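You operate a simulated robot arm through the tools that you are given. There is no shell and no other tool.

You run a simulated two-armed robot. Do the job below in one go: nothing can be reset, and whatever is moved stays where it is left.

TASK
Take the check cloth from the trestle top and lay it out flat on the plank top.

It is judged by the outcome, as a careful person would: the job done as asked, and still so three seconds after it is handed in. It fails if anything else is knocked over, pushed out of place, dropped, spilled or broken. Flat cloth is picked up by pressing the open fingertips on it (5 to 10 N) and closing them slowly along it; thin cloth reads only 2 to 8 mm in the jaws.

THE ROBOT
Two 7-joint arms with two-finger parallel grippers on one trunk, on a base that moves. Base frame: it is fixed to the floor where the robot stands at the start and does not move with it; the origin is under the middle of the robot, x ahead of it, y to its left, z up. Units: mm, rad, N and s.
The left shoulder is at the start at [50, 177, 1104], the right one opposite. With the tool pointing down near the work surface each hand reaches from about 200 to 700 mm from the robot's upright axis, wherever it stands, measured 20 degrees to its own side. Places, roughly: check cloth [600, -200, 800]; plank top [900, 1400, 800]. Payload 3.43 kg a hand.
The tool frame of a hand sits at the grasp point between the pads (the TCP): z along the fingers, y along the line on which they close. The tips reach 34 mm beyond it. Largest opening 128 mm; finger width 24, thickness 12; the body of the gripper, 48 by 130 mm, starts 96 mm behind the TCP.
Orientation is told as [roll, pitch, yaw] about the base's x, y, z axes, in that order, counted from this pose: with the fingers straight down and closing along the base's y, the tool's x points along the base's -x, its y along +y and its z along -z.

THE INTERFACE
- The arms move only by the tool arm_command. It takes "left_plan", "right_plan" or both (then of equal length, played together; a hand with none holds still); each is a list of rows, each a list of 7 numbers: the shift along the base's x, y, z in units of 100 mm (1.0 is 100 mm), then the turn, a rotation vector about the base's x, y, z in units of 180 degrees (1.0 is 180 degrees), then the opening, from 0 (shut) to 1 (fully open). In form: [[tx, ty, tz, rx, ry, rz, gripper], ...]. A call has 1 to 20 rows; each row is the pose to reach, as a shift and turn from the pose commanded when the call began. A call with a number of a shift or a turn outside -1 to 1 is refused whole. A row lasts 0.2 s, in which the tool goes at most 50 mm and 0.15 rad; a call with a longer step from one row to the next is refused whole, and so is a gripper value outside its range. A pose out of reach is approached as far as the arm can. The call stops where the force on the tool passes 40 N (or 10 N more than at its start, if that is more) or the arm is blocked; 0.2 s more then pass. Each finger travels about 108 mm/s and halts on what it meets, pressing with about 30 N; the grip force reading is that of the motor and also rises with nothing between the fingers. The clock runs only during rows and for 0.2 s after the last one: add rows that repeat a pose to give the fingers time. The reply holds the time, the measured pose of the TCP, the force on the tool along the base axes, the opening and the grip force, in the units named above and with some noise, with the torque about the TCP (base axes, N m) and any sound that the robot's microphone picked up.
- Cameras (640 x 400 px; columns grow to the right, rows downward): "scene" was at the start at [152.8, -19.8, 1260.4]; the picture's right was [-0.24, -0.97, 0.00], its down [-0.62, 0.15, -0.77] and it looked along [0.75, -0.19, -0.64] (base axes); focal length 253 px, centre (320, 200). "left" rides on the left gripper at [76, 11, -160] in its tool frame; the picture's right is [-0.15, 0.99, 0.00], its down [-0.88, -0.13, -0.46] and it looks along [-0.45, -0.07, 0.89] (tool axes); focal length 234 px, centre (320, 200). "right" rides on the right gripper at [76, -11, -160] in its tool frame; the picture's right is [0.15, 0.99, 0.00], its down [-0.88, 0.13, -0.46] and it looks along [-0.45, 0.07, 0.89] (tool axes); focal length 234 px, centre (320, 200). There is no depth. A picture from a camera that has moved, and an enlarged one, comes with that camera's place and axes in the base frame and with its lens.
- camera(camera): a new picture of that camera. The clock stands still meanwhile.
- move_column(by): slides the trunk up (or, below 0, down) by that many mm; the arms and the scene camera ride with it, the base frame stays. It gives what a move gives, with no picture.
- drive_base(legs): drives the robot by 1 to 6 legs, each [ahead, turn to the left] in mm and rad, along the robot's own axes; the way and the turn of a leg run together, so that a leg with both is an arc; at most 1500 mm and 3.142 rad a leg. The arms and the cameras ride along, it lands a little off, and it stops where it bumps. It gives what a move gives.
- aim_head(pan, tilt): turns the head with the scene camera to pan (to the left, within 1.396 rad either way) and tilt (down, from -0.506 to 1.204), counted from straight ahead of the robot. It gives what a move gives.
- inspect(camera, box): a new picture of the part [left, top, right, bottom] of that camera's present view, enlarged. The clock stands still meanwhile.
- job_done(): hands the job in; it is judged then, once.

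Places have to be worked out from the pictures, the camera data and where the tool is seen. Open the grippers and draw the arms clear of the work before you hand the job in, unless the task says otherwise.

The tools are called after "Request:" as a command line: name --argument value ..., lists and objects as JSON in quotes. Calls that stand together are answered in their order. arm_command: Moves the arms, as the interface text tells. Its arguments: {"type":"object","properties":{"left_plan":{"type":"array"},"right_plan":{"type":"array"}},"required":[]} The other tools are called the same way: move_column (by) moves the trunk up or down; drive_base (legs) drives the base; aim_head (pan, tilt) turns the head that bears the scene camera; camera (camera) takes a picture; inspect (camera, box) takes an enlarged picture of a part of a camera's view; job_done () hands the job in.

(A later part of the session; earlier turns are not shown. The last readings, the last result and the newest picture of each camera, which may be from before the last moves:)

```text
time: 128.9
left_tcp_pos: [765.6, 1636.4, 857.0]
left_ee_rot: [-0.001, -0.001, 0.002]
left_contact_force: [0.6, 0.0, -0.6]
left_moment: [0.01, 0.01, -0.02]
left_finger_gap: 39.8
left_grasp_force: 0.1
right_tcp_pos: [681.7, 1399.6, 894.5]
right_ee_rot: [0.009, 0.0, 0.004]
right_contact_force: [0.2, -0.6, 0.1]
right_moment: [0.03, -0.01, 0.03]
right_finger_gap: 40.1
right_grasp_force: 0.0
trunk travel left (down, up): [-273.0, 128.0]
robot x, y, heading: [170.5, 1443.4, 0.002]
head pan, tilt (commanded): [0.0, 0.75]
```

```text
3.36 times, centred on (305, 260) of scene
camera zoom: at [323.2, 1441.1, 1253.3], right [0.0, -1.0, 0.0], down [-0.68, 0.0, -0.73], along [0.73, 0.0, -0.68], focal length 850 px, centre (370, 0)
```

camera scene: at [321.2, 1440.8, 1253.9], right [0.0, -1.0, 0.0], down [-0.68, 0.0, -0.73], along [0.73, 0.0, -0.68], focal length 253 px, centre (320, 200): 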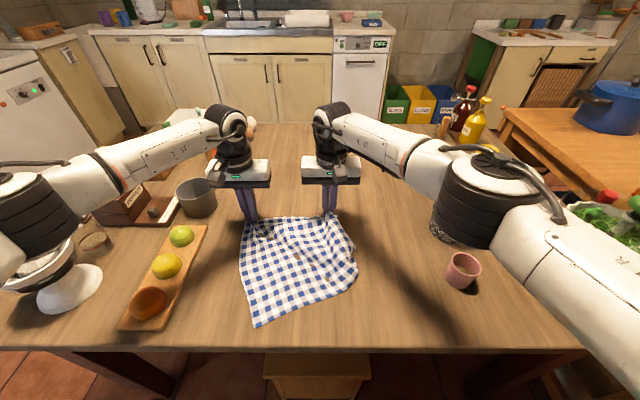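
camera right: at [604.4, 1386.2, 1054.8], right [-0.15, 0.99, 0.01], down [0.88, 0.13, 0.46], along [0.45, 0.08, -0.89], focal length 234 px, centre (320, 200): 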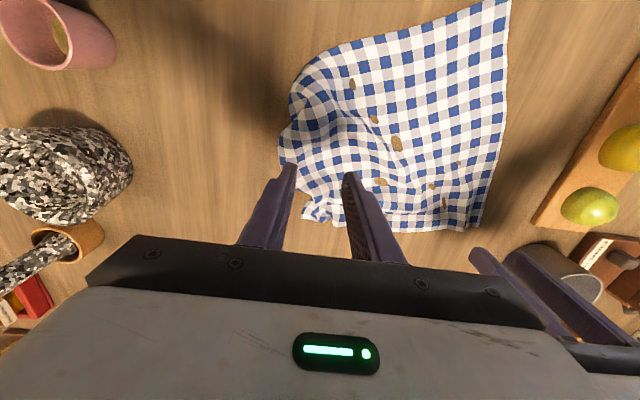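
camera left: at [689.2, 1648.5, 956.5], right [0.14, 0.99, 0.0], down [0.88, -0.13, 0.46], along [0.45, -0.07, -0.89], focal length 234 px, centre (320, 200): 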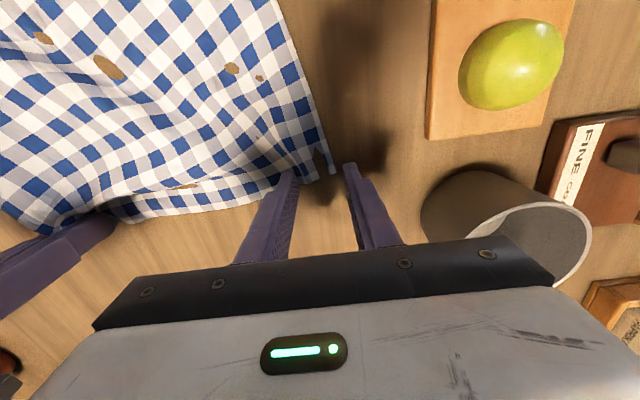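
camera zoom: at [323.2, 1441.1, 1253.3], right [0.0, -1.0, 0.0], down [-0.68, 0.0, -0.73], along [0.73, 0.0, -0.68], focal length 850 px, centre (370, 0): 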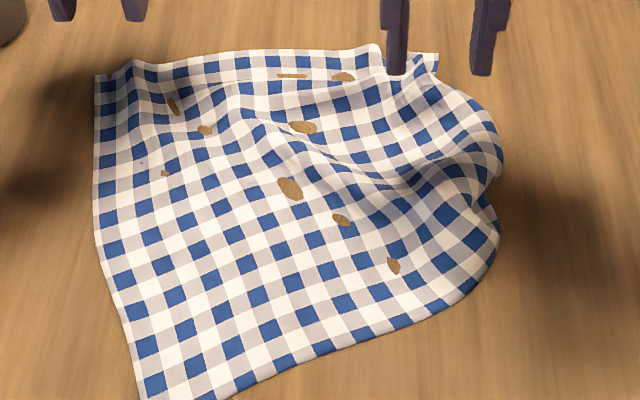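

The left edge A–D is clean, while 50–80 mm is tucked under along the right. Best fix: pick the cloth up anew by its two left corners (A with the left hand, D with the right), pinching right at the edge, so gravity unfolds the tucked side. I move the hands to look at A and D.

Request:
arm_command --left_plan '[[-0.1, 0, 0.15, 0, 0, 0, 0.31], [-0.2, 0, 0.3, 0, 0, 0, 0.31], [-0.35, 0, 0.45, 0, 0, 0, 0.31], [-0.5, 0, 0.6, 0, 0, 0, 0.31]]' --right_plan '[[-0.2, 0.2, 0.1, 0, 0, 0, 0.31], [-0.4, 0.4, 0.2, 0, 0, 0, 0.31], [-0.6, 0.6, 0.3, 0, 0, 0, 0.31], [-0.8, 0.8, 0.3, 0, 0, 0, 0.31]]'

Request:
arm_command --right_plan '[[-0.2, 0.2, 0, 0, 0, 0, 0.31], [-0.4, 0.4, 0, 0, 0, 0, 0.31], [-0.6, 0.6, 0, 0, 0, 0, 0.31], [-0.85, 0.77, 0, 0, 0, 0, 0.31]]'

Request:
camera --camera "left"

Request:
camera --camera "right"

Request:
camera --camera "scene"

```text
time: 129.9
left_tcp_pos: [716.4, 1638.7, 916.8]
left_ee_rot: [-0.002, -0.001, 0.002]
left_contact_force: [-0.1, 0.4, -0.1]
left_moment: [0.01, 0.03, 0.02]
left_finger_gap: 39.6
left_grasp_force: 0.0
right_tcp_pos: [599.7, 1478.7, 928.2]
right_ee_rot: [0.009, -0.001, 0.005]
right_contact_force: [0.3, 0.0, 0.4]
right_moment: [-0.01, -0.01, -0.02]
right_finger_gap: 39.8
right_grasp_force: 0.0
trunk travel left (down, up): [-273.0, 128.0]
robot x, y, heading: [167.4, 1440.0, 0.001]
head pan, tilt (commanded): [0.0, 0.75]
```

```text
time: 130.9
left_tcp_pos: [716.6, 1638.3, 916.5]
left_ee_rot: [-0.001, 0.001, 0.0]
left_contact_force: [-0.1, 0.1, -1.0]
left_moment: [-0.01, 0.02, 0.0]
left_finger_gap: 39.9
left_grasp_force: 0.0
right_tcp_pos: [514.8, 1555.8, 926.9]
right_ee_rot: [0.008, 0.002, 0.003]
right_contact_force: [-0.3, 0.7, -0.1]
right_moment: [0.02, -0.02, -0.01]
right_finger_gap: 39.9
right_grasp_force: 0.0
trunk travel left (down, up): [-273.0, 128.0]
robot x, y, heading: [173.9, 1442.5, 0.005]
head pan, tilt (commanded): [0.0, 0.75]
```

```text
taken
camera left: at [640.2, 1649.3, 1076.1], right [0.14, 0.99, 0.0], down [0.88, -0.13, 0.46], along [0.45, -0.07, -0.89], focal length 234 px, centre (320, 200)
```

left: 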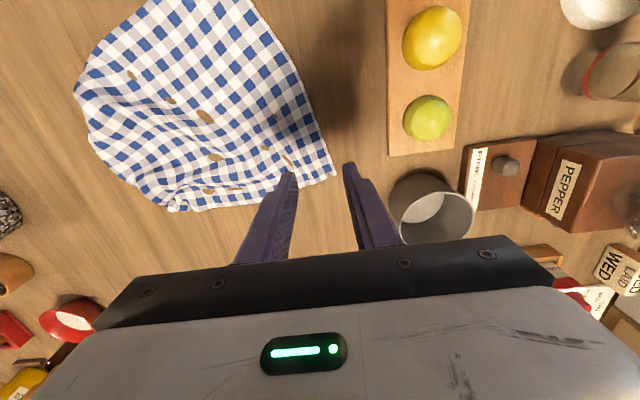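

```text
taken
camera right: at [438.9, 1542.5, 1085.5], right [-0.15, 0.99, 0.01], down [0.88, 0.13, 0.46], along [0.45, 0.08, -0.89], focal length 234 px, centre (320, 200)
```

right: 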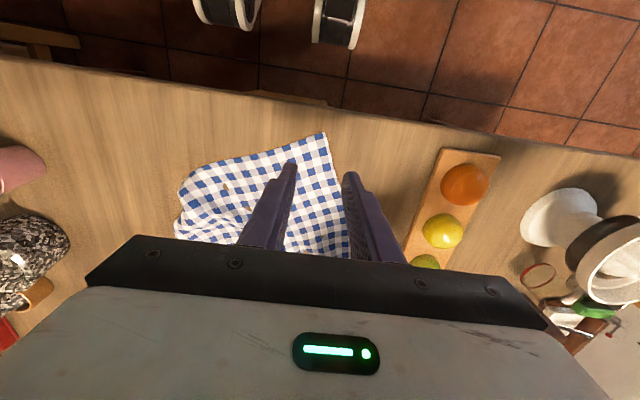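

```text
taken
camera scene: at [323.0, 1441.4, 1253.3], right [0.0, -1.0, 0.0], down [-0.68, 0.0, -0.73], along [0.73, 0.0, -0.68], focal length 253 px, centre (320, 200)
```

scene: 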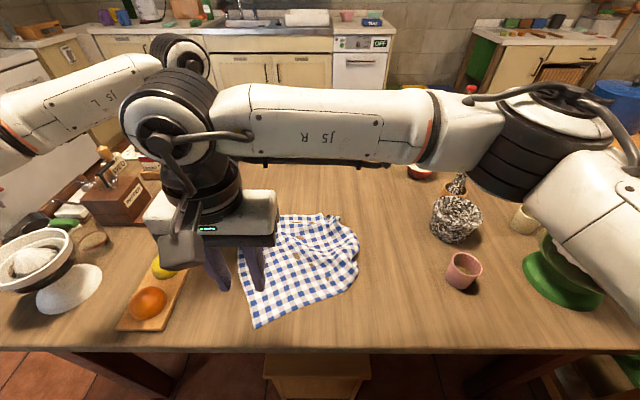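

Refined: A ≈ [765,1651], D ≈ [500,1563]. I position each hand with one finger just outside the left edge and one on the cloth (gap 36 mm) and come down close.

Request:
arm_command --left_plan '[[0.1, -0.02, -0.2, 0, 0, 0, 0.28], [0.2, -0.04, -0.4, 0, 0, 0, 0.28], [0.31, -0.05, -0.65, 0, 0, 0, 0.28], [0.31, -0.05, -0.9, 0, 0, 0, 0.28]]' --right_plan '[[0.03, 0, -0.25, 0, 0, 0, 0.28], [0.03, 0, -0.5, 0, 0, 0, 0.28], [0.03, 0, -0.75, 0, 0, 0, 0.28], [0.03, 0, -1.0, 0, 0, 0, 0.28]]'

Request:
camera --camera "left"

Request:
camera --camera "right"

```text
time: 131.9
left_tcp_pos: [748.7, 1632.0, 824.8]
left_ee_rot: [-0.002, 0.0, 0.002]
left_contact_force: [1.0, 1.1, 0.1]
left_moment: [0.01, 0.0, 0.0]
left_finger_gap: 35.9
left_grasp_force: 0.1
right_tcp_pos: [518.5, 1554.1, 826.5]
right_ee_rot: [0.009, 0.002, 0.005]
right_contact_force: [0.4, 0.4, -0.2]
right_moment: [0.0, 0.03, 0.01]
right_finger_gap: 35.7
right_grasp_force: 0.1
trunk travel left (down, up): [-273.0, 128.0]
robot x, y, heading: [173.1, 1440.8, 0.002]
head pan, tilt (commanded): [0.0, 0.75]
```

```text
taken
camera left: at [672.7, 1643.6, 985.5], right [0.14, 0.99, 0.0], down [0.88, -0.13, 0.46], along [0.45, -0.07, -0.89], focal length 234 px, centre (320, 200)
```

left: 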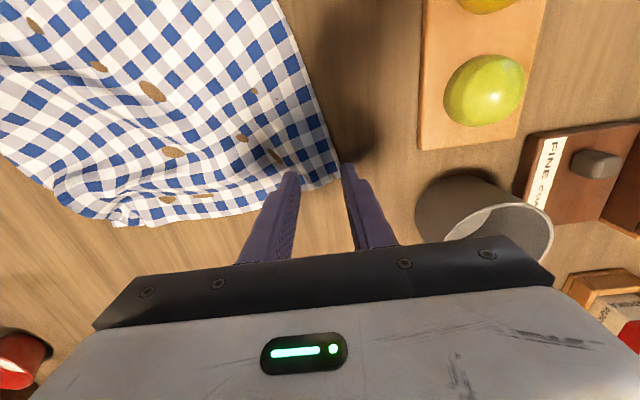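

```text
taken
camera right: at [442.2, 1541.2, 984.9], right [-0.15, 0.99, 0.01], down [0.88, 0.13, 0.46], along [0.45, 0.08, -0.89], focal length 234 px, centre (320, 200)
```

right: 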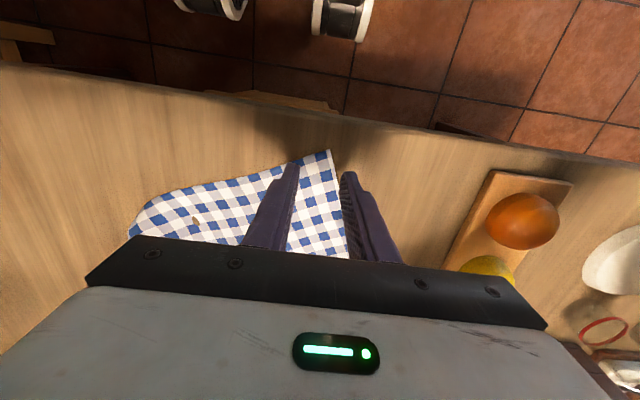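

Both hands straddle the left edge near corners A and D. I lower to contact.

Request:
arm_command --left_plan '[[0, 0, -0.12, 0, 0, 0, 0.28], [0, 0, -0.22, 0, 0, 0, 0.28], [0, 0, -0.25, 0, 0, 0, 0.28], [0, 0, -0.27, 0, 0, 0, 0.28]]' --right_plan '[[0, 0, -0.12, 0, 0, 0, 0.28], [0, 0, -0.22, 0, 0, 0, 0.28], [0, 0, -0.25, 0, 0, 0, 0.28], [0, 0, -0.27, 0, 0, 0, 0.28]]'

Request:
arm_command --left_plan '[[0, 0, -0.01, 0, 0, 0, 0.28], [0, 0, -0.015, 0, 0, 0, 0.28]]' --right_plan '[[0, 0, -0.01, 0, 0, 0, 0.28], [0, 0, -0.02, 0, 0, 0, 0.28]]'

```text
time: 132.9
left_tcp_pos: [747.9, 1632.1, 799.4]
left_ee_rot: [-0.002, -0.001, 0.002]
left_contact_force: [-0.1, -0.2, -0.2]
left_moment: [0.04, 0.0, 0.03]
left_finger_gap: 35.7
left_grasp_force: 0.1
right_tcp_pos: [518.4, 1558.1, 799.3]
right_ee_rot: [0.008, 0.0, 0.006]
right_contact_force: [-0.6, -0.7, 1.3]
right_moment: [0.02, -0.01, -0.01]
right_finger_gap: 35.9
right_grasp_force: 0.0
trunk travel left (down, up): [-273.0, 128.0]
robot x, y, heading: [167.5, 1439.8, 0.001]
head pan, tilt (commanded): [0.0, 0.75]
```

```text
time: 133.5
left_tcp_pos: [747.1, 1633.1, 797.7]
left_ee_rot: [-0.002, 0.001, 0.001]
left_contact_force: [-0.3, 0.1, 0.2]
left_moment: [0.0, -0.01, 0.02]
left_finger_gap: 35.9
left_grasp_force: 0.0
right_tcp_pos: [518.1, 1556.8, 797.7]
right_ee_rot: [0.009, 0.001, 0.004]
right_contact_force: [-0.3, 0.2, 0.2]
right_moment: [-0.02, -0.01, 0.0]
right_finger_gap: 35.8
right_grasp_force: 0.0
trunk travel left (down, up): [-273.0, 128.0]
robot x, y, heading: [169.9, 1441.7, 0.005]
head pan, tilt (commanded): [0.0, 0.75]
```

No contact yet; I continue in 1 mm steps.

Request:
arm_command --left_plan '[[0, 0, -0.01, 0, 0, 0, 0.28], [0, 0, -0.015, 0, 0, 0, 0.28]]' --right_plan '[[0, 0, -0.01, 0, 0, 0, 0.28], [0, 0, -0.015, 0, 0, 0, 0.28]]'

Request:
arm_command --left_plan '[[0, 0, -0.01, 0, 0, 0, 0.28], [0, 0, -0.01, 0, 0, 0, 0.28]]' --right_plan '[[0, 0, -0.01, 0, 0, 0, 0.28], [0, 0, -0.01, 0, 0, 0, 0.28]]'

```text
time: 134.1
left_tcp_pos: [747.3, 1632.3, 796.9]
left_ee_rot: [-0.003, 0.0, 0.003]
left_contact_force: [0.1, -0.3, 0.5]
left_moment: [0.03, -0.03, 0.01]
left_finger_gap: 35.8
left_grasp_force: 0.1
right_tcp_pos: [518.5, 1557.9, 795.5]
right_ee_rot: [0.008, -0.001, 0.005]
right_contact_force: [-0.5, -1.0, 4.6]
right_moment: [-0.13, -0.02, -0.05]
right_finger_gap: 36.0
right_grasp_force: 0.1
trunk travel left (down, up): [-273.0, 128.0]
robot x, y, heading: [174.4, 1442.0, 0.0]
head pan, tilt (commanded): [0.0, 0.75]
```

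```text
time: 134.7
left_tcp_pos: [746.5, 1632.3, 796.0]
left_ee_rot: [-0.002, 0.001, 0.002]
left_contact_force: [0.0, 0.1, 0.9]
left_moment: [0.03, 0.0, 0.02]
left_finger_gap: 36.0
left_grasp_force: 0.0
right_tcp_pos: [517.9, 1557.1, 795.8]
right_ee_rot: [0.01, -0.003, 0.006]
right_contact_force: [0.4, -1.6, 13.2]
right_moment: [-0.34, -0.11, 0.01]
right_finger_gap: 36.0
right_grasp_force: 0.4
trunk travel left (down, up): [-273.0, 128.0]
robot x, y, heading: [168.2, 1440.9, 0.006]
head pan, tilt (commanded): [0.0, 0.75]
```

Right is at 13 N, left barely touching. I press left a further 1.5 mm and ease right slightly, then close both slowly.

Request:
arm_command --left_plan '[[0, 0, -0.01, 0, 0, 0, 0.28], [0, 0, -0.018, 0, 0, 0, 0.28]]' --right_plan '[[0, 0, 0.005, 0, 0, 0, 0.28], [0, 0, 0.005, 0, 0, 0, 0.28]]'

```text
time: 135.3
left_tcp_pos: [747.1, 1632.1, 795.0]
left_ee_rot: [-0.002, -0.002, 0.001]
left_contact_force: [-1.9, 0.5, 5.5]
left_moment: [0.06, 0.02, 0.0]
left_finger_gap: 35.9
left_grasp_force: 0.1
right_tcp_pos: [518.5, 1556.1, 796.3]
right_ee_rot: [0.008, 0.0, 0.006]
right_contact_force: [2.8, -0.2, 8.9]
right_moment: [-0.2, -0.16, 0.05]
right_finger_gap: 35.6
right_grasp_force: 0.2
trunk travel left (down, up): [-273.0, 128.0]
robot x, y, heading: [172.7, 1441.1, 0.01]
head pan, tilt (commanded): [0.0, 0.75]
```

Left 5.5 N, right 8.9 N – good. Now I close both slowly.

Request:
arm_command --left_plan '[[0, 0, -0.005, 0, 0, 0, 0.265], [0, 0, -0.005, 0, 0, 0, 0.25], [0, 0, -0.005, 0, 0, 0, 0.235], [0, 0, -0.005, 0, 0, 0, 0.22], [0, 0, -0.005, 0, 0, 0, 0.205], [0, 0, -0.005, 0, 0, 0, 0.19], [0, 0, -0.005, 0, 0, 0, 0.175], [0, 0, -0.005, 0, 0, 0, 0.16], [0, 0, -0.005, 0, 0, 0, 0.145], [0, 0, -0.005, 0, 0, 0, 0.13], [0, 0, -0.005, 0, 0, 0, 0.115], [0, 0, -0.005, 0, 0, 0, 0.1], [0, 0, -0.005, 0, 0, 0, 0.085]]' --right_plan '[[0, 0, 0, 0, 0, 0, 0.265], [0, 0, 0, 0, 0, 0, 0.25], [0, 0, 0, 0, 0, 0, 0.235], [0, 0, 0, 0, 0, 0, 0.22], [0, 0, 0, 0, 0, 0, 0.205], [0, 0, 0, 0, 0, 0, 0.19], [0, 0, 0, 0, 0, 0, 0.175], [0, 0, 0, 0, 0, 0, 0.16], [0, 0, 0, 0, 0, 0, 0.145], [0, 0, 0, 0, 0, 0, 0.13], [0, 0, 0, 0, 0, 0, 0.115], [0, 0, 0, 0, 0, 0, 0.1], [0, 0, 0, 0, 0, 0, 0.085]]'

Request:
inspect --camera "left" --box '[220, 100, 420, 225]'

Request:
inspect --camera "right" --box '[220, 100, 420, 225]'

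```text
time: 138.1
left_tcp_pos: [745.8, 1632.8, 794.1]
left_ee_rot: [-0.001, -0.004, 0.001]
left_contact_force: [-1.2, 1.1, 20.3]
left_moment: [0.08, -0.02, 0.02]
left_finger_gap: 11.4
left_grasp_force: 0.7
right_tcp_pos: [517.6, 1555.7, 796.2]
right_ee_rot: [0.009, -0.002, 0.006]
right_contact_force: [-0.1, -0.2, 0.6]
right_moment: [0.01, 0.01, 0.0]
right_finger_gap: 10.3
right_grasp_force: 0.0
trunk travel left (down, up): [-273.0, 128.0]
robot x, y, heading: [166.5, 1440.8, 0.004]
head pan, tilt (commanded): [0.0, 0.75]
```

```text
3.20 times, centred on (320, 162) of left
camera zoom: at [668.9, 1643.6, 954.8], right [0.14, 0.99, 0.0], down [0.88, -0.13, 0.46], along [0.45, -0.07, -0.89], focal length 749 px, centre (320, 320)
```

zoom: 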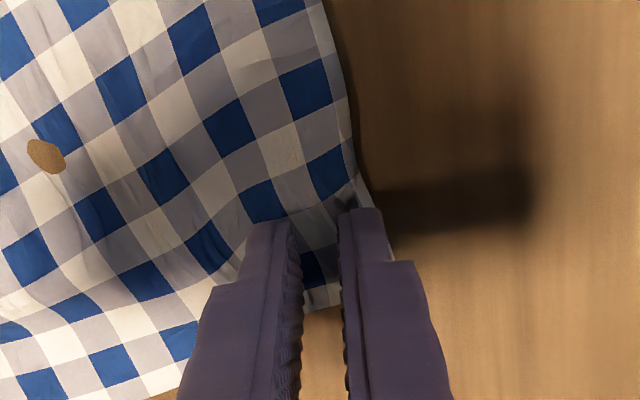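

```text
3.20 times, centred on (320, 162) of right
camera zoom: at [441.3, 1542.6, 955.0], right [-0.15, 0.99, 0.01], down [0.88, 0.13, 0.46], along [0.45, 0.08, -0.89], focal length 749 px, centre (320, 320)
```

zoom: 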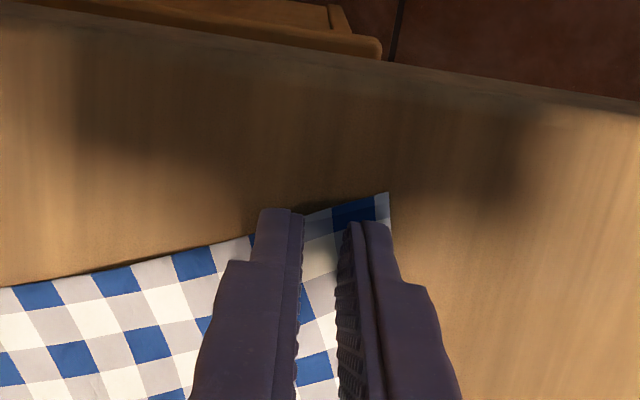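

Left is bunching well (20 N press, ease it). The right lost pressure and slid; I finish the left and re-open the right, then press it again.

Request:
arm_command --left_plan '[[0, 0, 0.008, 0, 0, 0, 0.07], [0, 0, 0.008, 0, 0, 0, 0.055], [0, 0, 0.008, 0, 0, 0, 0.04], [0, 0, 0.008, 0, 0, 0, 0.025], [0, 0, 0.008, 0, 0, 0, 0.01], [0, 0, 0.008, 0, 0, 0, 0.0], [0, 0, 0.008, 0, 0, 0, 0.0], [0, 0, 0.008, 0, 0, 0, 0.0]]' --right_plan '[[0, 0, 0.03, 0, 0, 0, 0.085], [0, 0, 0.05, 0, 0, 0, 0.15], [0, 0.0, 0.05, 0, 0, 0, 0.25], [0, 0.0, 0.05, 0, 0, 0, 0.28], [0, 0.0, 0.0, 0, 0, 0, 0.28], [0, 0, -0.01, 0, 0, 0, 0.28], [0, 0, -0.015, 0, 0, 0, 0.28], [0, 0, -0.015, 0, 0, 0, 0.28]]'

Request:
inspect --camera "left" --box '[220, 100, 420, 225]'

Request:
inspect --camera "right" --box '[220, 100, 420, 225]'

```text
time: 139.9
left_tcp_pos: [745.5, 1632.7, 796.6]
left_ee_rot: [-0.003, -0.002, 0.002]
left_contact_force: [1.5, -0.6, 9.8]
left_moment: [0.01, -0.07, -0.01]
left_finger_gap: 0.1
left_grasp_force: 29.9
right_tcp_pos: [517.6, 1556.5, 795.9]
right_ee_rot: [0.01, -0.002, 0.006]
right_contact_force: [-2.5, -1.0, 16.3]
right_moment: [-0.41, 0.02, -0.06]
right_finger_gap: 36.3
right_grasp_force: 0.2
trunk travel left (down, up): [-273.0, 128.0]
robot x, y, heading: [169.0, 1443.1, 0.005]
head pan, tilt (commanded): [0.0, 0.75]
```

```text
3.20 times, centred on (320, 162) of left
camera zoom: at [669.2, 1643.5, 954.9], right [0.14, 0.99, 0.0], down [0.88, -0.13, 0.46], along [0.45, -0.07, -0.89], focal length 749 px, centre (320, 320)
```

zoom: 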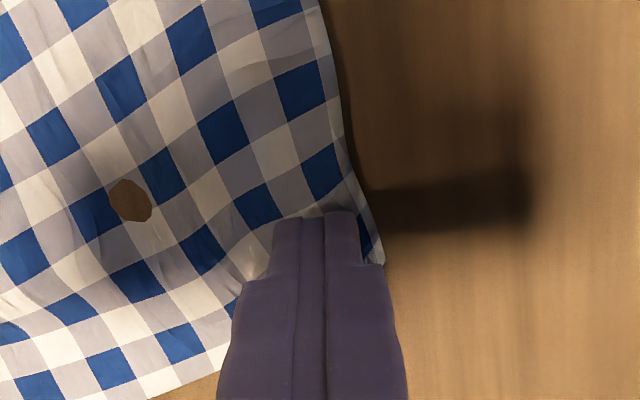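

```text
3.20 times, centred on (320, 162) of right
camera zoom: at [441.1, 1542.7, 954.6], right [-0.15, 0.99, 0.01], down [0.88, 0.13, 0.46], along [0.45, 0.08, -0.89], focal length 749 px, centre (320, 320)
```

zoom: 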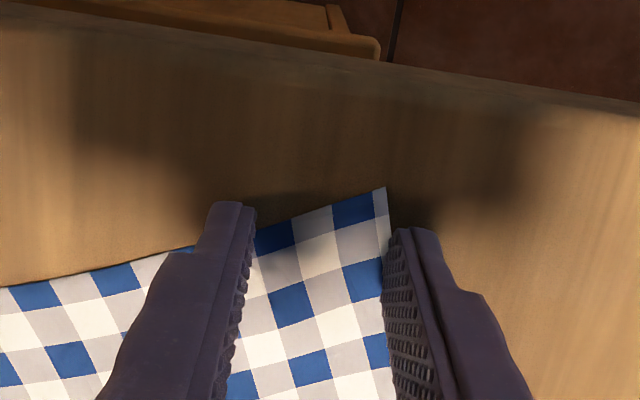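

Both edge pinches slipped (gap 0.1 mm left), so I go back to the method that worked: both fingertips on the cloth, closing across the left edge. I shift the left hand inward to y≈1613 and the right to [543,1544].

Request:
arm_command --left_plan '[[0, 0, 0.15, 0, 0, 0, 0.0], [0, 0, 0.2, 0, 0, 0, 0.15], [0.02, -0.1, 0.2, 0, 0, 0, 0.3], [0.02, -0.2, 0.2, 0, 0, 0, 0.3], [0.02, -0.2, 0.1, 0, 0, 0, 0.3], [0.02, -0.2, 0.04, 0, 0, 0, 0.3]]' --right_plan '[[0, 0, 0.15, 0, 0, 0, 0.28], [0.1, -0.05, 0.2, 0, 0, 0, 0.3], [0.2, -0.1, 0.2, 0, 0, 0, 0.3], [0.25, -0.12, 0.2, 0, 0, 0, 0.3], [0.25, -0.12, 0.1, 0, 0, 0, 0.3], [0.25, -0.12, 0.04, 0, 0, 0, 0.3]]'

Request:
inspect --camera "left" --box '[220, 100, 420, 225]'

Request:
inspect --camera "right" --box '[220, 100, 420, 225]'

```text
time: 141.3
left_tcp_pos: [749.3, 1611.4, 798.5]
left_ee_rot: [0.0, -0.001, 0.0]
left_contact_force: [0.0, -0.7, -0.7]
left_moment: [0.02, 0.01, 0.02]
left_finger_gap: 38.5
left_grasp_force: 0.1
right_tcp_pos: [543.7, 1544.2, 798.6]
right_ee_rot: [0.008, 0.0, 0.003]
right_contact_force: [-0.3, -0.5, 0.2]
right_moment: [-0.01, 0.05, 0.01]
right_finger_gap: 38.3
right_grasp_force: 0.1
trunk travel left (down, up): [-273.0, 128.0]
robot x, y, heading: [169.4, 1437.5, 0.002]
head pan, tilt (commanded): [0.0, 0.75]
```

```text
3.20 times, centred on (320, 162) of left
camera zoom: at [673.0, 1623.6, 958.0], right [0.14, 0.99, 0.0], down [0.88, -0.13, 0.46], along [0.45, -0.07, -0.89], focal length 749 px, centre (320, 320)
```

zoom: 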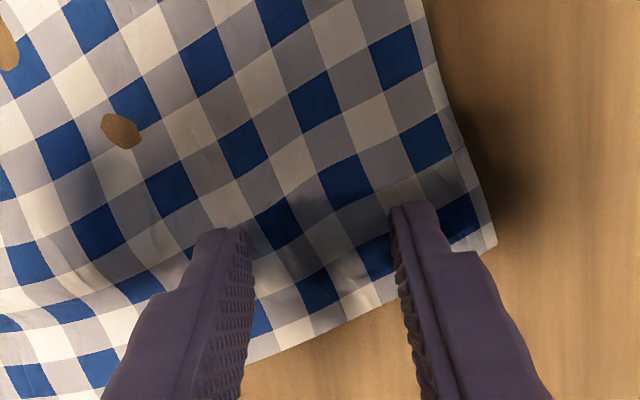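

```text
3.20 times, centred on (320, 162) of right
camera zoom: at [467.5, 1530.1, 956.6], right [-0.15, 0.99, 0.01], down [0.88, 0.13, 0.46], along [0.45, 0.08, -0.89], focal length 749 px, centre (320, 320)
```

zoom: 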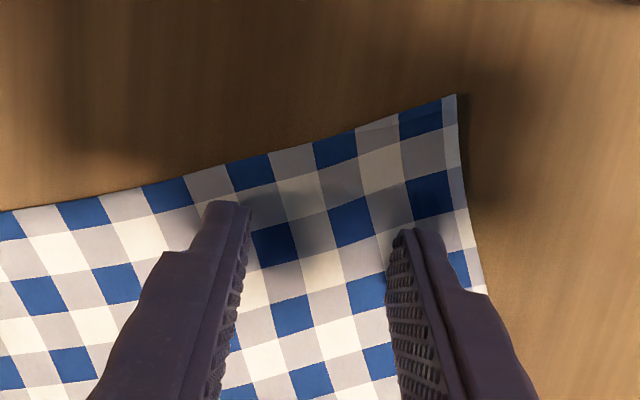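

Both fingertip pairs are now fully on the cloth beside corners A and D. I lower to press.

Request:
arm_command --left_plan '[[0, 0, -0.02, 0, 0, 0, 0.3], [0, 0, -0.04, 0, 0, 0, 0.3]]' --right_plan '[[0, 0, -0.02, 0, 0, 0, 0.3], [0, 0, -0.035, 0, 0, 0, 0.3]]'

Request:
arm_command --left_plan '[[0, 0, -0.01, 0, 0, 0, 0.3], [0, 0, -0.015, 0, 0, 0, 0.3]]' --right_plan '[[0, 0, -0.01, 0, 0, 0, 0.3], [0, 0, -0.01, 0, 0, 0, 0.3]]'

```text
time: 141.9
left_tcp_pos: [750.2, 1611.6, 796.1]
left_ee_rot: [-0.002, -0.001, 0.001]
left_contact_force: [-0.5, 0.5, 2.5]
left_moment: [0.04, -0.02, -0.05]
left_finger_gap: 38.6
left_grasp_force: 0.0
right_tcp_pos: [542.9, 1545.8, 796.6]
right_ee_rot: [0.009, -0.001, 0.003]
right_contact_force: [-0.2, -2.2, 10.1]
right_moment: [-0.29, 0.04, 0.01]
right_finger_gap: 39.0
right_grasp_force: 0.9
trunk travel left (down, up): [-273.0, 128.0]
robot x, y, heading: [170.1, 1440.0, 0.003]
head pan, tilt (commanded): [0.0, 0.75]
```

```text
time: 142.5
left_tcp_pos: [748.9, 1612.7, 795.5]
left_ee_rot: [-0.004, -0.003, 0.002]
left_contact_force: [1.1, -0.1, 9.1]
left_moment: [0.19, -0.01, -0.04]
left_finger_gap: 38.2
left_grasp_force: 0.1
right_tcp_pos: [543.3, 1545.9, 795.8]
right_ee_rot: [0.011, -0.004, 0.006]
right_contact_force: [3.6, 3.1, 20.2]
right_moment: [-0.39, -0.01, 0.06]
right_finger_gap: 37.3
right_grasp_force: 0.1
trunk travel left (down, up): [-273.0, 128.0]
robot x, y, heading: [167.5, 1438.4, 0.004]
head pan, tilt (commanded): [0.0, 0.75]
```

Left 9 N, right 20 N. I ease the right a little and close both very slowly.

Request:
arm_command --left_plan '[[0, 0, -0.004, 0, 0, 0, 0.29], [0, 0, -0.004, 0, 0, 0, 0.275], [0, 0, -0.004, 0, 0, 0, 0.26], [0, 0, -0.004, 0, 0, 0, 0.245], [0, 0, -0.004, 0, 0, 0, 0.23], [0, 0, -0.004, 0, 0, 0, 0.215], [0, 0, -0.004, 0, 0, 0, 0.2], [0, 0, -0.004, 0, 0, 0, 0.185], [0, 0, -0.004, 0, 0, 0, 0.17], [0, 0, -0.004, 0, 0, 0, 0.155], [0, 0, -0.004, 0, 0, 0, 0.14], [0, 0, -0.004, 0, 0, 0, 0.125]]' --right_plan '[[0, 0, 0.004, 0, 0, 0, 0.29], [0, 0, 0.004, 0, 0, 0, 0.275], [0, 0, 0.004, 0, 0, 0, 0.26], [0, 0, 0.004, 0, 0, 0, 0.245], [0, 0, 0.004, 0, 0, 0, 0.23], [0, 0, 0.004, 0, 0, 0, 0.215], [0, 0, 0.004, 0, 0, 0, 0.2], [0, 0, 0.004, 0, 0, 0, 0.185], [0, 0, 0.004, 0, 0, 0, 0.17], [0, 0, 0.004, 0, 0, 0, 0.155], [0, 0, 0.004, 0, 0, 0, 0.14], [0, 0, 0.004, 0, 0, 0, 0.125]]'

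Request:
inspect --camera "left" --box '[220, 100, 420, 225]'

Request:
inspect --camera "right" --box '[220, 100, 420, 225]'

```text
time: 145.1
left_tcp_pos: [748.2, 1610.9, 795.4]
left_ee_rot: [-0.001, -0.005, 0.002]
left_contact_force: [-0.9, -0.6, 20.5]
left_moment: [0.22, 0.06, -0.01]
left_finger_gap: 15.8
left_grasp_force: 0.0
right_tcp_pos: [542.1, 1544.5, 795.4]
right_ee_rot: [0.01, -0.003, 0.005]
right_contact_force: [1.0, 0.3, 21.9]
right_moment: [-0.19, 0.09, -0.01]
right_finger_gap: 15.9
right_grasp_force: 0.0
trunk travel left (down, up): [-273.0, 128.0]
robot x, y, heading: [174.0, 1440.3, 0.002]
head pan, tilt (commanded): [0.0, 0.75]
```

```text
3.20 times, centred on (320, 162) of left
camera zoom: at [670.6, 1622.6, 954.6], right [0.14, 0.99, 0.0], down [0.88, -0.13, 0.46], along [0.45, -0.07, -0.89], focal length 749 px, centre (320, 320)
```

zoom: 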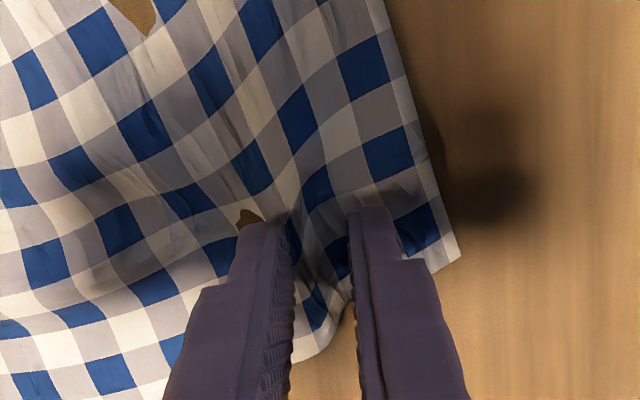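

```text
3.20 times, centred on (320, 162) of right
camera zoom: at [465.1, 1530.3, 954.5], right [-0.15, 0.99, 0.01], down [0.88, 0.13, 0.46], along [0.45, 0.08, -0.89], focal length 749 px, centre (320, 320)
```

zoom: 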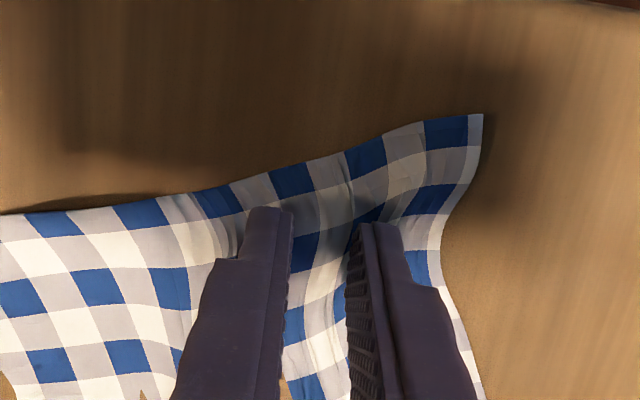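

Ridges are forming between both pairs of fingers. I finish closing, easing pressure slightly.

Request:
arm_command --left_plan '[[0, 0, 0.005, 0, 0, 0, 0.11], [0, 0, 0.005, 0, 0, 0, 0.1], [0, 0, 0.005, 0, 0, 0, 0.085], [0, 0, 0.005, 0, 0, 0, 0.07], [0, 0, 0.005, 0, 0, 0, 0.055], [0, 0, 0.005, 0, 0, 0, 0.04], [0, 0, 0.005, 0, 0, 0, 0.03], [0, 0, 0.005, 0, 0, 0, 0.02], [0, 0, 0.005, 0, 0, 0, 0.01], [0, 0, 0.005, 0, 0, 0, 0.0], [0, 0, 0.005, 0, 0, 0, 0.0], [0, 0, 0.005, 0, 0, 0, 0.0]]' --right_plan '[[0, 0, 0.005, 0, 0, 0, 0.11], [0, 0, 0.005, 0, 0, 0, 0.1], [0, 0, 0.005, 0, 0, 0, 0.085], [0, 0, 0.005, 0, 0, 0, 0.07], [0, 0, 0.005, 0, 0, 0, 0.055], [0, 0, 0.005, 0, 0, 0, 0.04], [0, 0, 0.005, 0, 0, 0, 0.03], [0, 0, 0.005, 0, 0, 0, 0.02], [0, 0, 0.005, 0, 0, 0, 0.01], [0, 0, 0.005, 0, 0, 0, 0.0], [0, 0, 0.005, 0, 0, 0, 0.0], [0, 0, 0.005, 0, 0, 0, 0.0]]'

Request:
inspect --camera "left" --box '[220, 100, 420, 225]'

Request:
inspect --camera "right" --box '[220, 100, 420, 225]'

```text
time: 147.7
left_tcp_pos: [748.5, 1612.4, 795.0]
left_ee_rot: [-0.002, -0.003, 0.0]
left_contact_force: [-0.3, 3.9, 22.2]
left_moment: [0.22, -0.02, -0.06]
left_finger_gap: 0.3
left_grasp_force: 29.7
right_tcp_pos: [541.1, 1543.4, 795.7]
right_ee_rot: [0.009, -0.002, 0.004]
right_contact_force: [-0.4, -2.3, 7.5]
right_moment: [-0.08, 0.04, -0.01]
right_finger_gap: 0.2
right_grasp_force: 30.3
trunk travel left (down, up): [-273.0, 128.0]
robot x, y, heading: [169.2, 1437.5, 0.002]
head pan, tilt (commanded): [0.0, 0.75]
```

```text
3.20 times, centred on (320, 162) of left
camera zoom: at [671.3, 1622.9, 954.7], right [0.14, 0.99, 0.0], down [0.88, -0.13, 0.46], along [0.45, -0.07, -0.89], focal length 749 px, centre (320, 320)
```

zoom: 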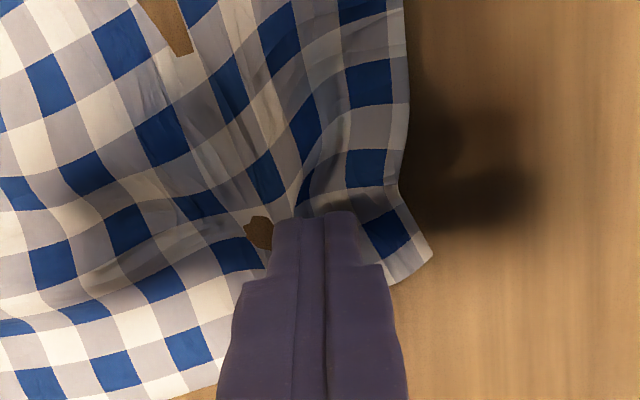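

```text
3.20 times, centred on (320, 162) of right
camera zoom: at [465.7, 1530.1, 954.6], right [-0.15, 0.99, 0.01], down [0.88, 0.13, 0.46], along [0.45, 0.08, -0.89], focal length 749 px, centre (320, 320)
```

zoom: 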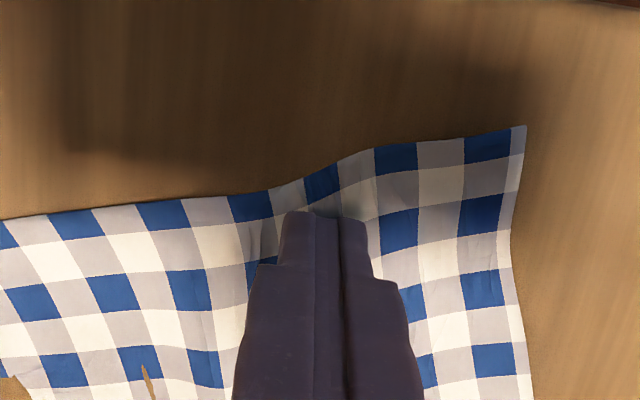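

Both closed to ~0.2 mm, so the ridges slipped out; with upright fingertips the cloth escapes, whereas the tilted fingertips held. I lift, re-open, tilt the left hand forward and the right hand backward, and look again.

Request:
arm_command --left_plan '[[0, 0, 0.2, 0, 0, 0, 0.0], [0, 0, 0.4, 0, -0.04, 0, 0.15], [-0.03, 0, 0.6, 0, -0.08, 0, 0.33], [-0.06, 0, 0.6, 0, -0.12, 0, 0.33], [-0.1, 0, 0.6, 0, -0.16, 0, 0.33]]' --right_plan '[[0, 0, 0.2, 0, 0, 0, 0.0], [0, 0, 0.4, 0, 0.04, 0, 0.15], [0.0, 0, 0.6, 0, 0.08, 0, 0.33], [0.0, 0, 0.6, 0, 0.12, 0, 0.33], [0.0, 0, 0.6, 0, 0.16, 0, 0.33]]'

Request:
camera --camera "left"

Request:
camera --camera "right"

Request:
camera --camera "scene"

```text
time: 148.9
left_tcp_pos: [738.7, 1613.0, 852.7]
left_ee_rot: [-0.005, -0.505, 0.0]
left_contact_force: [-0.5, 0.4, -1.1]
left_moment: [0.02, 0.02, 0.01]
left_finger_gap: 42.1
left_grasp_force: 0.1
right_tcp_pos: [542.5, 1546.0, 854.6]
right_ee_rot: [0.013, 0.507, 0.005]
right_contact_force: [1.1, 0.2, 0.0]
right_moment: [-0.02, 0.0, -0.03]
right_finger_gap: 42.2
right_grasp_force: 0.2
trunk travel left (down, up): [-273.0, 128.0]
robot x, y, heading: [167.7, 1439.8, 0.002]
head pan, tilt (commanded): [0.0, 0.75]
```

```text
taken
camera left: at [595.1, 1623.9, 955.8], right [0.13, 0.99, 0.07], down [0.55, -0.13, 0.83], along [0.82, -0.07, -0.56], focal length 234 px, centre (320, 200)
```

left: 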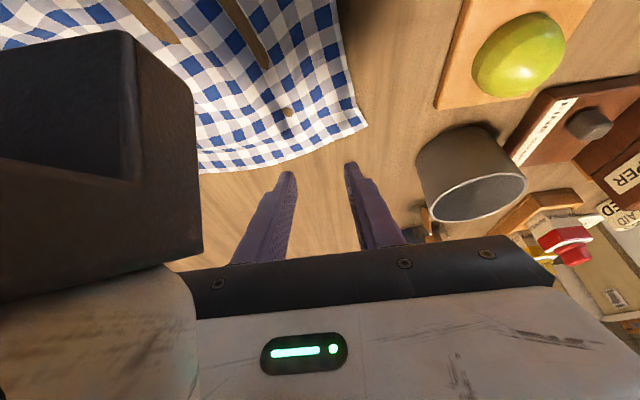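

```text
taken
camera right: at [553.6, 1531.3, 1030.1], right [-0.13, 0.99, 0.08], down [0.99, 0.13, -0.03], along [-0.04, 0.08, -1.0], focal length 234 px, centre (320, 200)
```

right: 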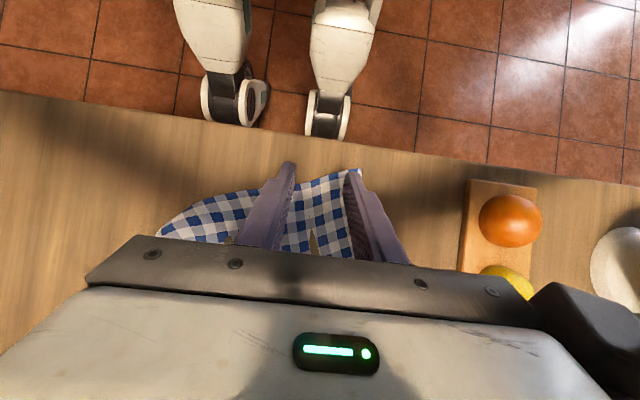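

```text
taken
camera scene: at [323.2, 1441.4, 1253.3], right [0.0, -1.0, 0.0], down [-0.68, 0.0, -0.73], along [0.73, 0.0, -0.68], focal length 253 px, centre (320, 200)
```

scene: 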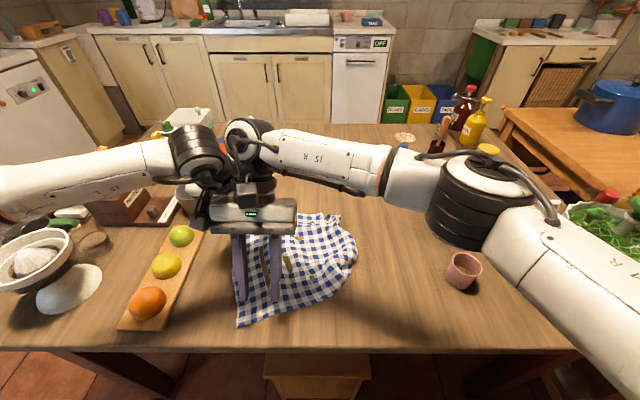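

The two hands nearly collide when tilted toward each other, so I'll grip one corner at a time. I raise the left hand well clear and lower the right hand (tilted back) onto corner D's area first.

Request:
arm_command --left_plan '[[0.1, 0.05, 0.2, 0, 0, 0, 0.33], [0.2, 0.1, 0.4, 0, 0, 0, 0.33], [0.3, 0.1, 0.7, 0, 0, 0, 0.33], [0.3, 0.1, 1.0, 0, 0, 0, 0.33]]'

Request:
inspect --camera "right" --box '[150, 130, 470, 330]'

Request:
camera --camera "left"

```text
time: 149.9
left_tcp_pos: [768.2, 1631.2, 938.5]
left_ee_rot: [0.014, -0.489, 0.009]
left_contact_force: [-0.4, 0.0, 0.5]
left_moment: [0.0, -0.01, 0.0]
left_finger_gap: 42.3
left_grasp_force: 0.1
right_tcp_pos: [544.7, 1547.7, 858.9]
right_ee_rot: [0.02, 0.495, 0.013]
right_contact_force: [0.1, -0.5, 0.0]
right_moment: [-0.02, 0.0, -0.02]
right_finger_gap: 42.3
right_grasp_force: 0.0
trunk travel left (down, up): [-273.0, 128.0]
robot x, y, heading: [169.1, 1439.7, 0.006]
head pan, tilt (commanded): [0.0, 0.75]
stopped in row 4 (left hand): the force on the tool passed its limit at 48 N (the readings are from after the stop); the commanded pose is now the measured one
```

```text
2.00 times, centred on (310, 230) of right
camera zoom: at [552.6, 1532.0, 1034.7], right [-0.13, 0.99, 0.09], down [0.99, 0.13, -0.02], along [-0.03, 0.09, -1.0], focal length 468 px, centre (340, 140)
```

zoom: 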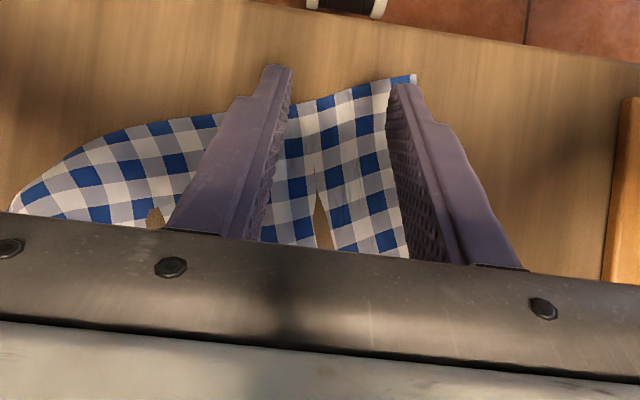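

```text
taken
camera left: at [625.8, 1638.8, 1043.5], right [0.11, 0.99, 0.08], down [0.57, -0.13, 0.81], along [0.82, -0.05, -0.57], focal length 234 px, centre (320, 200)
```

left: 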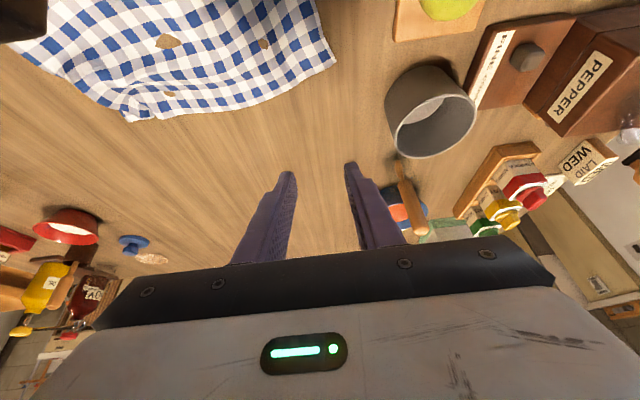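

The left hand brushed the right wrist while rising (48 N, stopped; both free now, nothing else disturbed). I turn the left hand upright and move it clear, then lower the right hand onto the D corner.

Request:
arm_command --left_plan '[[0.1, 0, 0.0, 0, 0.04, 0, 0.33], [0.2, 0, 0.05, 0, 0.08, 0, 0.33], [0.3, 0, 0.2, 0, 0.12, 0, 0.33], [0.3, 0, 0.4, 0, 0.155, 0, 0.33], [0.3, 0, 0.6, 0, 0.155, 0, 0.33]]'

Request:
arm_command --right_plan '[[0, 0, -0.2, 0, 0, 0, 0.33], [0, 0, -0.4, 0, 0, 0, 0.33], [0, 0, -0.53, 0, 0, 0, 0.33], [0, 0, -0.56, 0, 0, 0, 0.33]]'

Request:
inspect --camera "right" --box '[200, 110, 440, 260]'

```text
time: 151.1
left_tcp_pos: [798.3, 1630.8, 998.2]
left_ee_rot: [0.015, -0.001, 0.005]
left_contact_force: [-0.5, -0.3, -0.2]
left_moment: [0.02, 0.0, -0.01]
left_finger_gap: 42.2
left_grasp_force: 0.0
right_tcp_pos: [544.3, 1547.3, 858.6]
right_ee_rot: [0.022, 0.496, 0.017]
right_contact_force: [-0.3, 0.4, 0.4]
right_moment: [0.02, 0.0, -0.02]
right_finger_gap: 42.4
right_grasp_force: 0.1
trunk travel left (down, up): [-273.0, 128.0]
robot x, y, heading: [173.8, 1438.9, 0.0]
head pan, tilt (commanded): [0.0, 0.75]
```

```text
time: 152.1
left_tcp_pos: [798.7, 1632.0, 998.6]
left_ee_rot: [0.017, -0.003, 0.008]
left_contact_force: [-1.0, -0.5, -0.8]
left_moment: [0.01, 0.01, -0.02]
left_finger_gap: 42.2
left_grasp_force: 0.0
right_tcp_pos: [543.2, 1547.5, 802.5]
right_ee_rot: [0.02, 0.494, 0.017]
right_contact_force: [-0.3, -1.1, -0.1]
right_moment: [0.03, -0.01, -0.01]
right_finger_gap: 42.2
right_grasp_force: 0.1
trunk travel left (down, up): [-273.0, 128.0]
robot x, y, heading: [171.3, 1439.9, -0.001]
head pan, tilt (commanded): [0.0, 0.75]
```

```text
2.67 times, centred on (320, 185) of right
camera zoom: at [552.9, 1532.3, 978.1], right [-0.13, 0.99, 0.09], down [0.99, 0.14, -0.01], along [-0.03, 0.09, -1.0], focal length 624 px, centre (320, 240)
```

zoom: 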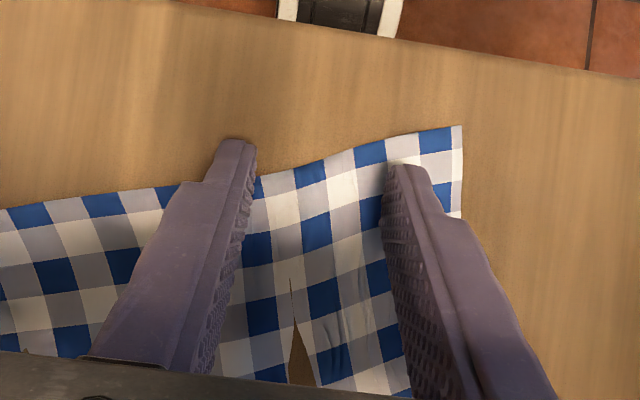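

The near edge slants under the fingers, so I lift slightly, yaw the right hand ~23° to align with the near edge, and come down again.

Request:
arm_command --right_plan '[[0.01, 0.01, 0.15, 0, 0, 0.03, 0.33], [0.02, 0.02, 0.2, 0, 0, 0.07, 0.33], [0.04, 0.03, 0.2, 0, 0, 0.11, 0.33], [0.04, 0.03, 0.2, 0, 0, 0.13, 0.33], [0.04, 0.03, 0.1, 0, 0, 0.13, 0.33], [0.04, 0.03, 0.0, 0, 0, 0.13, 0.33]]'

Request:
inspect --camera "right" --box '[200, 110, 440, 260]'

```text
time: 153.7
left_tcp_pos: [799.6, 1632.7, 998.0]
left_ee_rot: [0.017, -0.002, 0.006]
left_contact_force: [-0.7, 0.4, 0.5]
left_moment: [0.0, 0.0, 0.02]
left_finger_gap: 42.1
left_grasp_force: 0.0
right_tcp_pos: [573.4, 1529.6, 805.5]
right_ee_rot: [0.011, 0.486, 0.36]
right_contact_force: [-0.1, -0.4, 0.0]
right_moment: [0.0, -0.02, 0.05]
right_finger_gap: 42.2
right_grasp_force: 0.0
trunk travel left (down, up): [-273.0, 128.0]
robot x, y, heading: [168.9, 1437.8, 0.006]
head pan, tilt (commanded): [0.0, 0.75]
stopped in row 6 (right hand): the arm was blocked; the commanded pose is now the measured one
```

```text
2.67 times, centred on (320, 185) of right
camera zoom: at [583.2, 1518.4, 981.9], right [-0.46, 0.88, 0.08], down [0.88, 0.47, -0.01], along [-0.04, 0.07, -1.0], focal length 624 px, centre (320, 240)
```

zoom: 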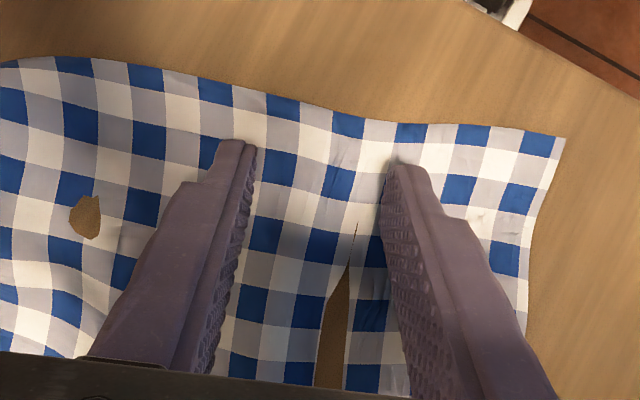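

The fingers are aligned with the near edge now but ~85 mm from D. I try shifting toward D.

Request:
arm_command --right_plan '[[0, 0, 0.05, 0, 0, 0, 0.33], [-0.06, 0.14, 0.05, 0, 0, 0, 0.33], [-0.12, 0.28, 0.05, 0, 0, 0, 0.33], [-0.12, 0.28, 0.0, 0, 0, 0, 0.33]]'

Request:
inspect --camera "right" --box '[200, 110, 440, 260]'

Request:
camera --camera "scene"

```text
time: 154.9
left_tcp_pos: [799.8, 1632.2, 997.6]
left_ee_rot: [0.016, -0.004, 0.007]
left_contact_force: [0.0, 1.1, 0.2]
left_moment: [0.02, 0.03, 0.02]
left_finger_gap: 42.1
left_grasp_force: 0.1
right_tcp_pos: [584.5, 1522.2, 806.6]
right_ee_rot: [0.0, 0.486, 0.295]
right_contact_force: [-0.3, 0.7, -0.3]
right_moment: [-0.02, -0.01, -0.02]
right_finger_gap: 42.3
right_grasp_force: 0.1
right hand out of reach, approached as far as the arm can: row 3, 4
trunk travel left (down, up): [-273.0, 128.0]
robot x, y, heading: [173.7, 1438.3, 0.008]
head pan, tilt (commanded): [0.0, 0.75]
stopped in row 4 (right hand): the arm was blocked; the commanded pose is now the measured one
```

```text
2.67 times, centred on (320, 185) of right
camera zoom: at [594.9, 1513.1, 983.1], right [-0.41, 0.91, 0.07], down [0.91, 0.41, -0.01], along [-0.03, 0.06, -1.0], focal length 624 px, centre (320, 240)
```

zoom: 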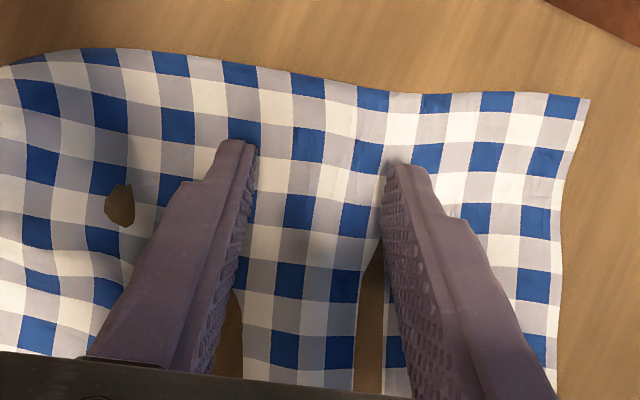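

```text
taken
camera scene: at [323.4, 1441.0, 1253.2], right [0.0, -1.0, 0.0], down [-0.68, 0.0, -0.73], along [0.73, 0.0, -0.68], focal length 253 px, centre (320, 200)
```

scene: 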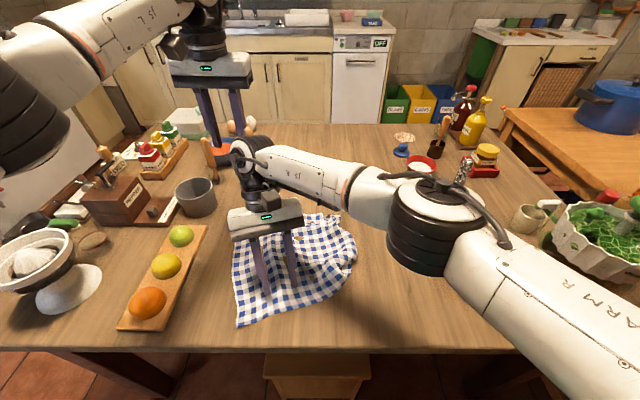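

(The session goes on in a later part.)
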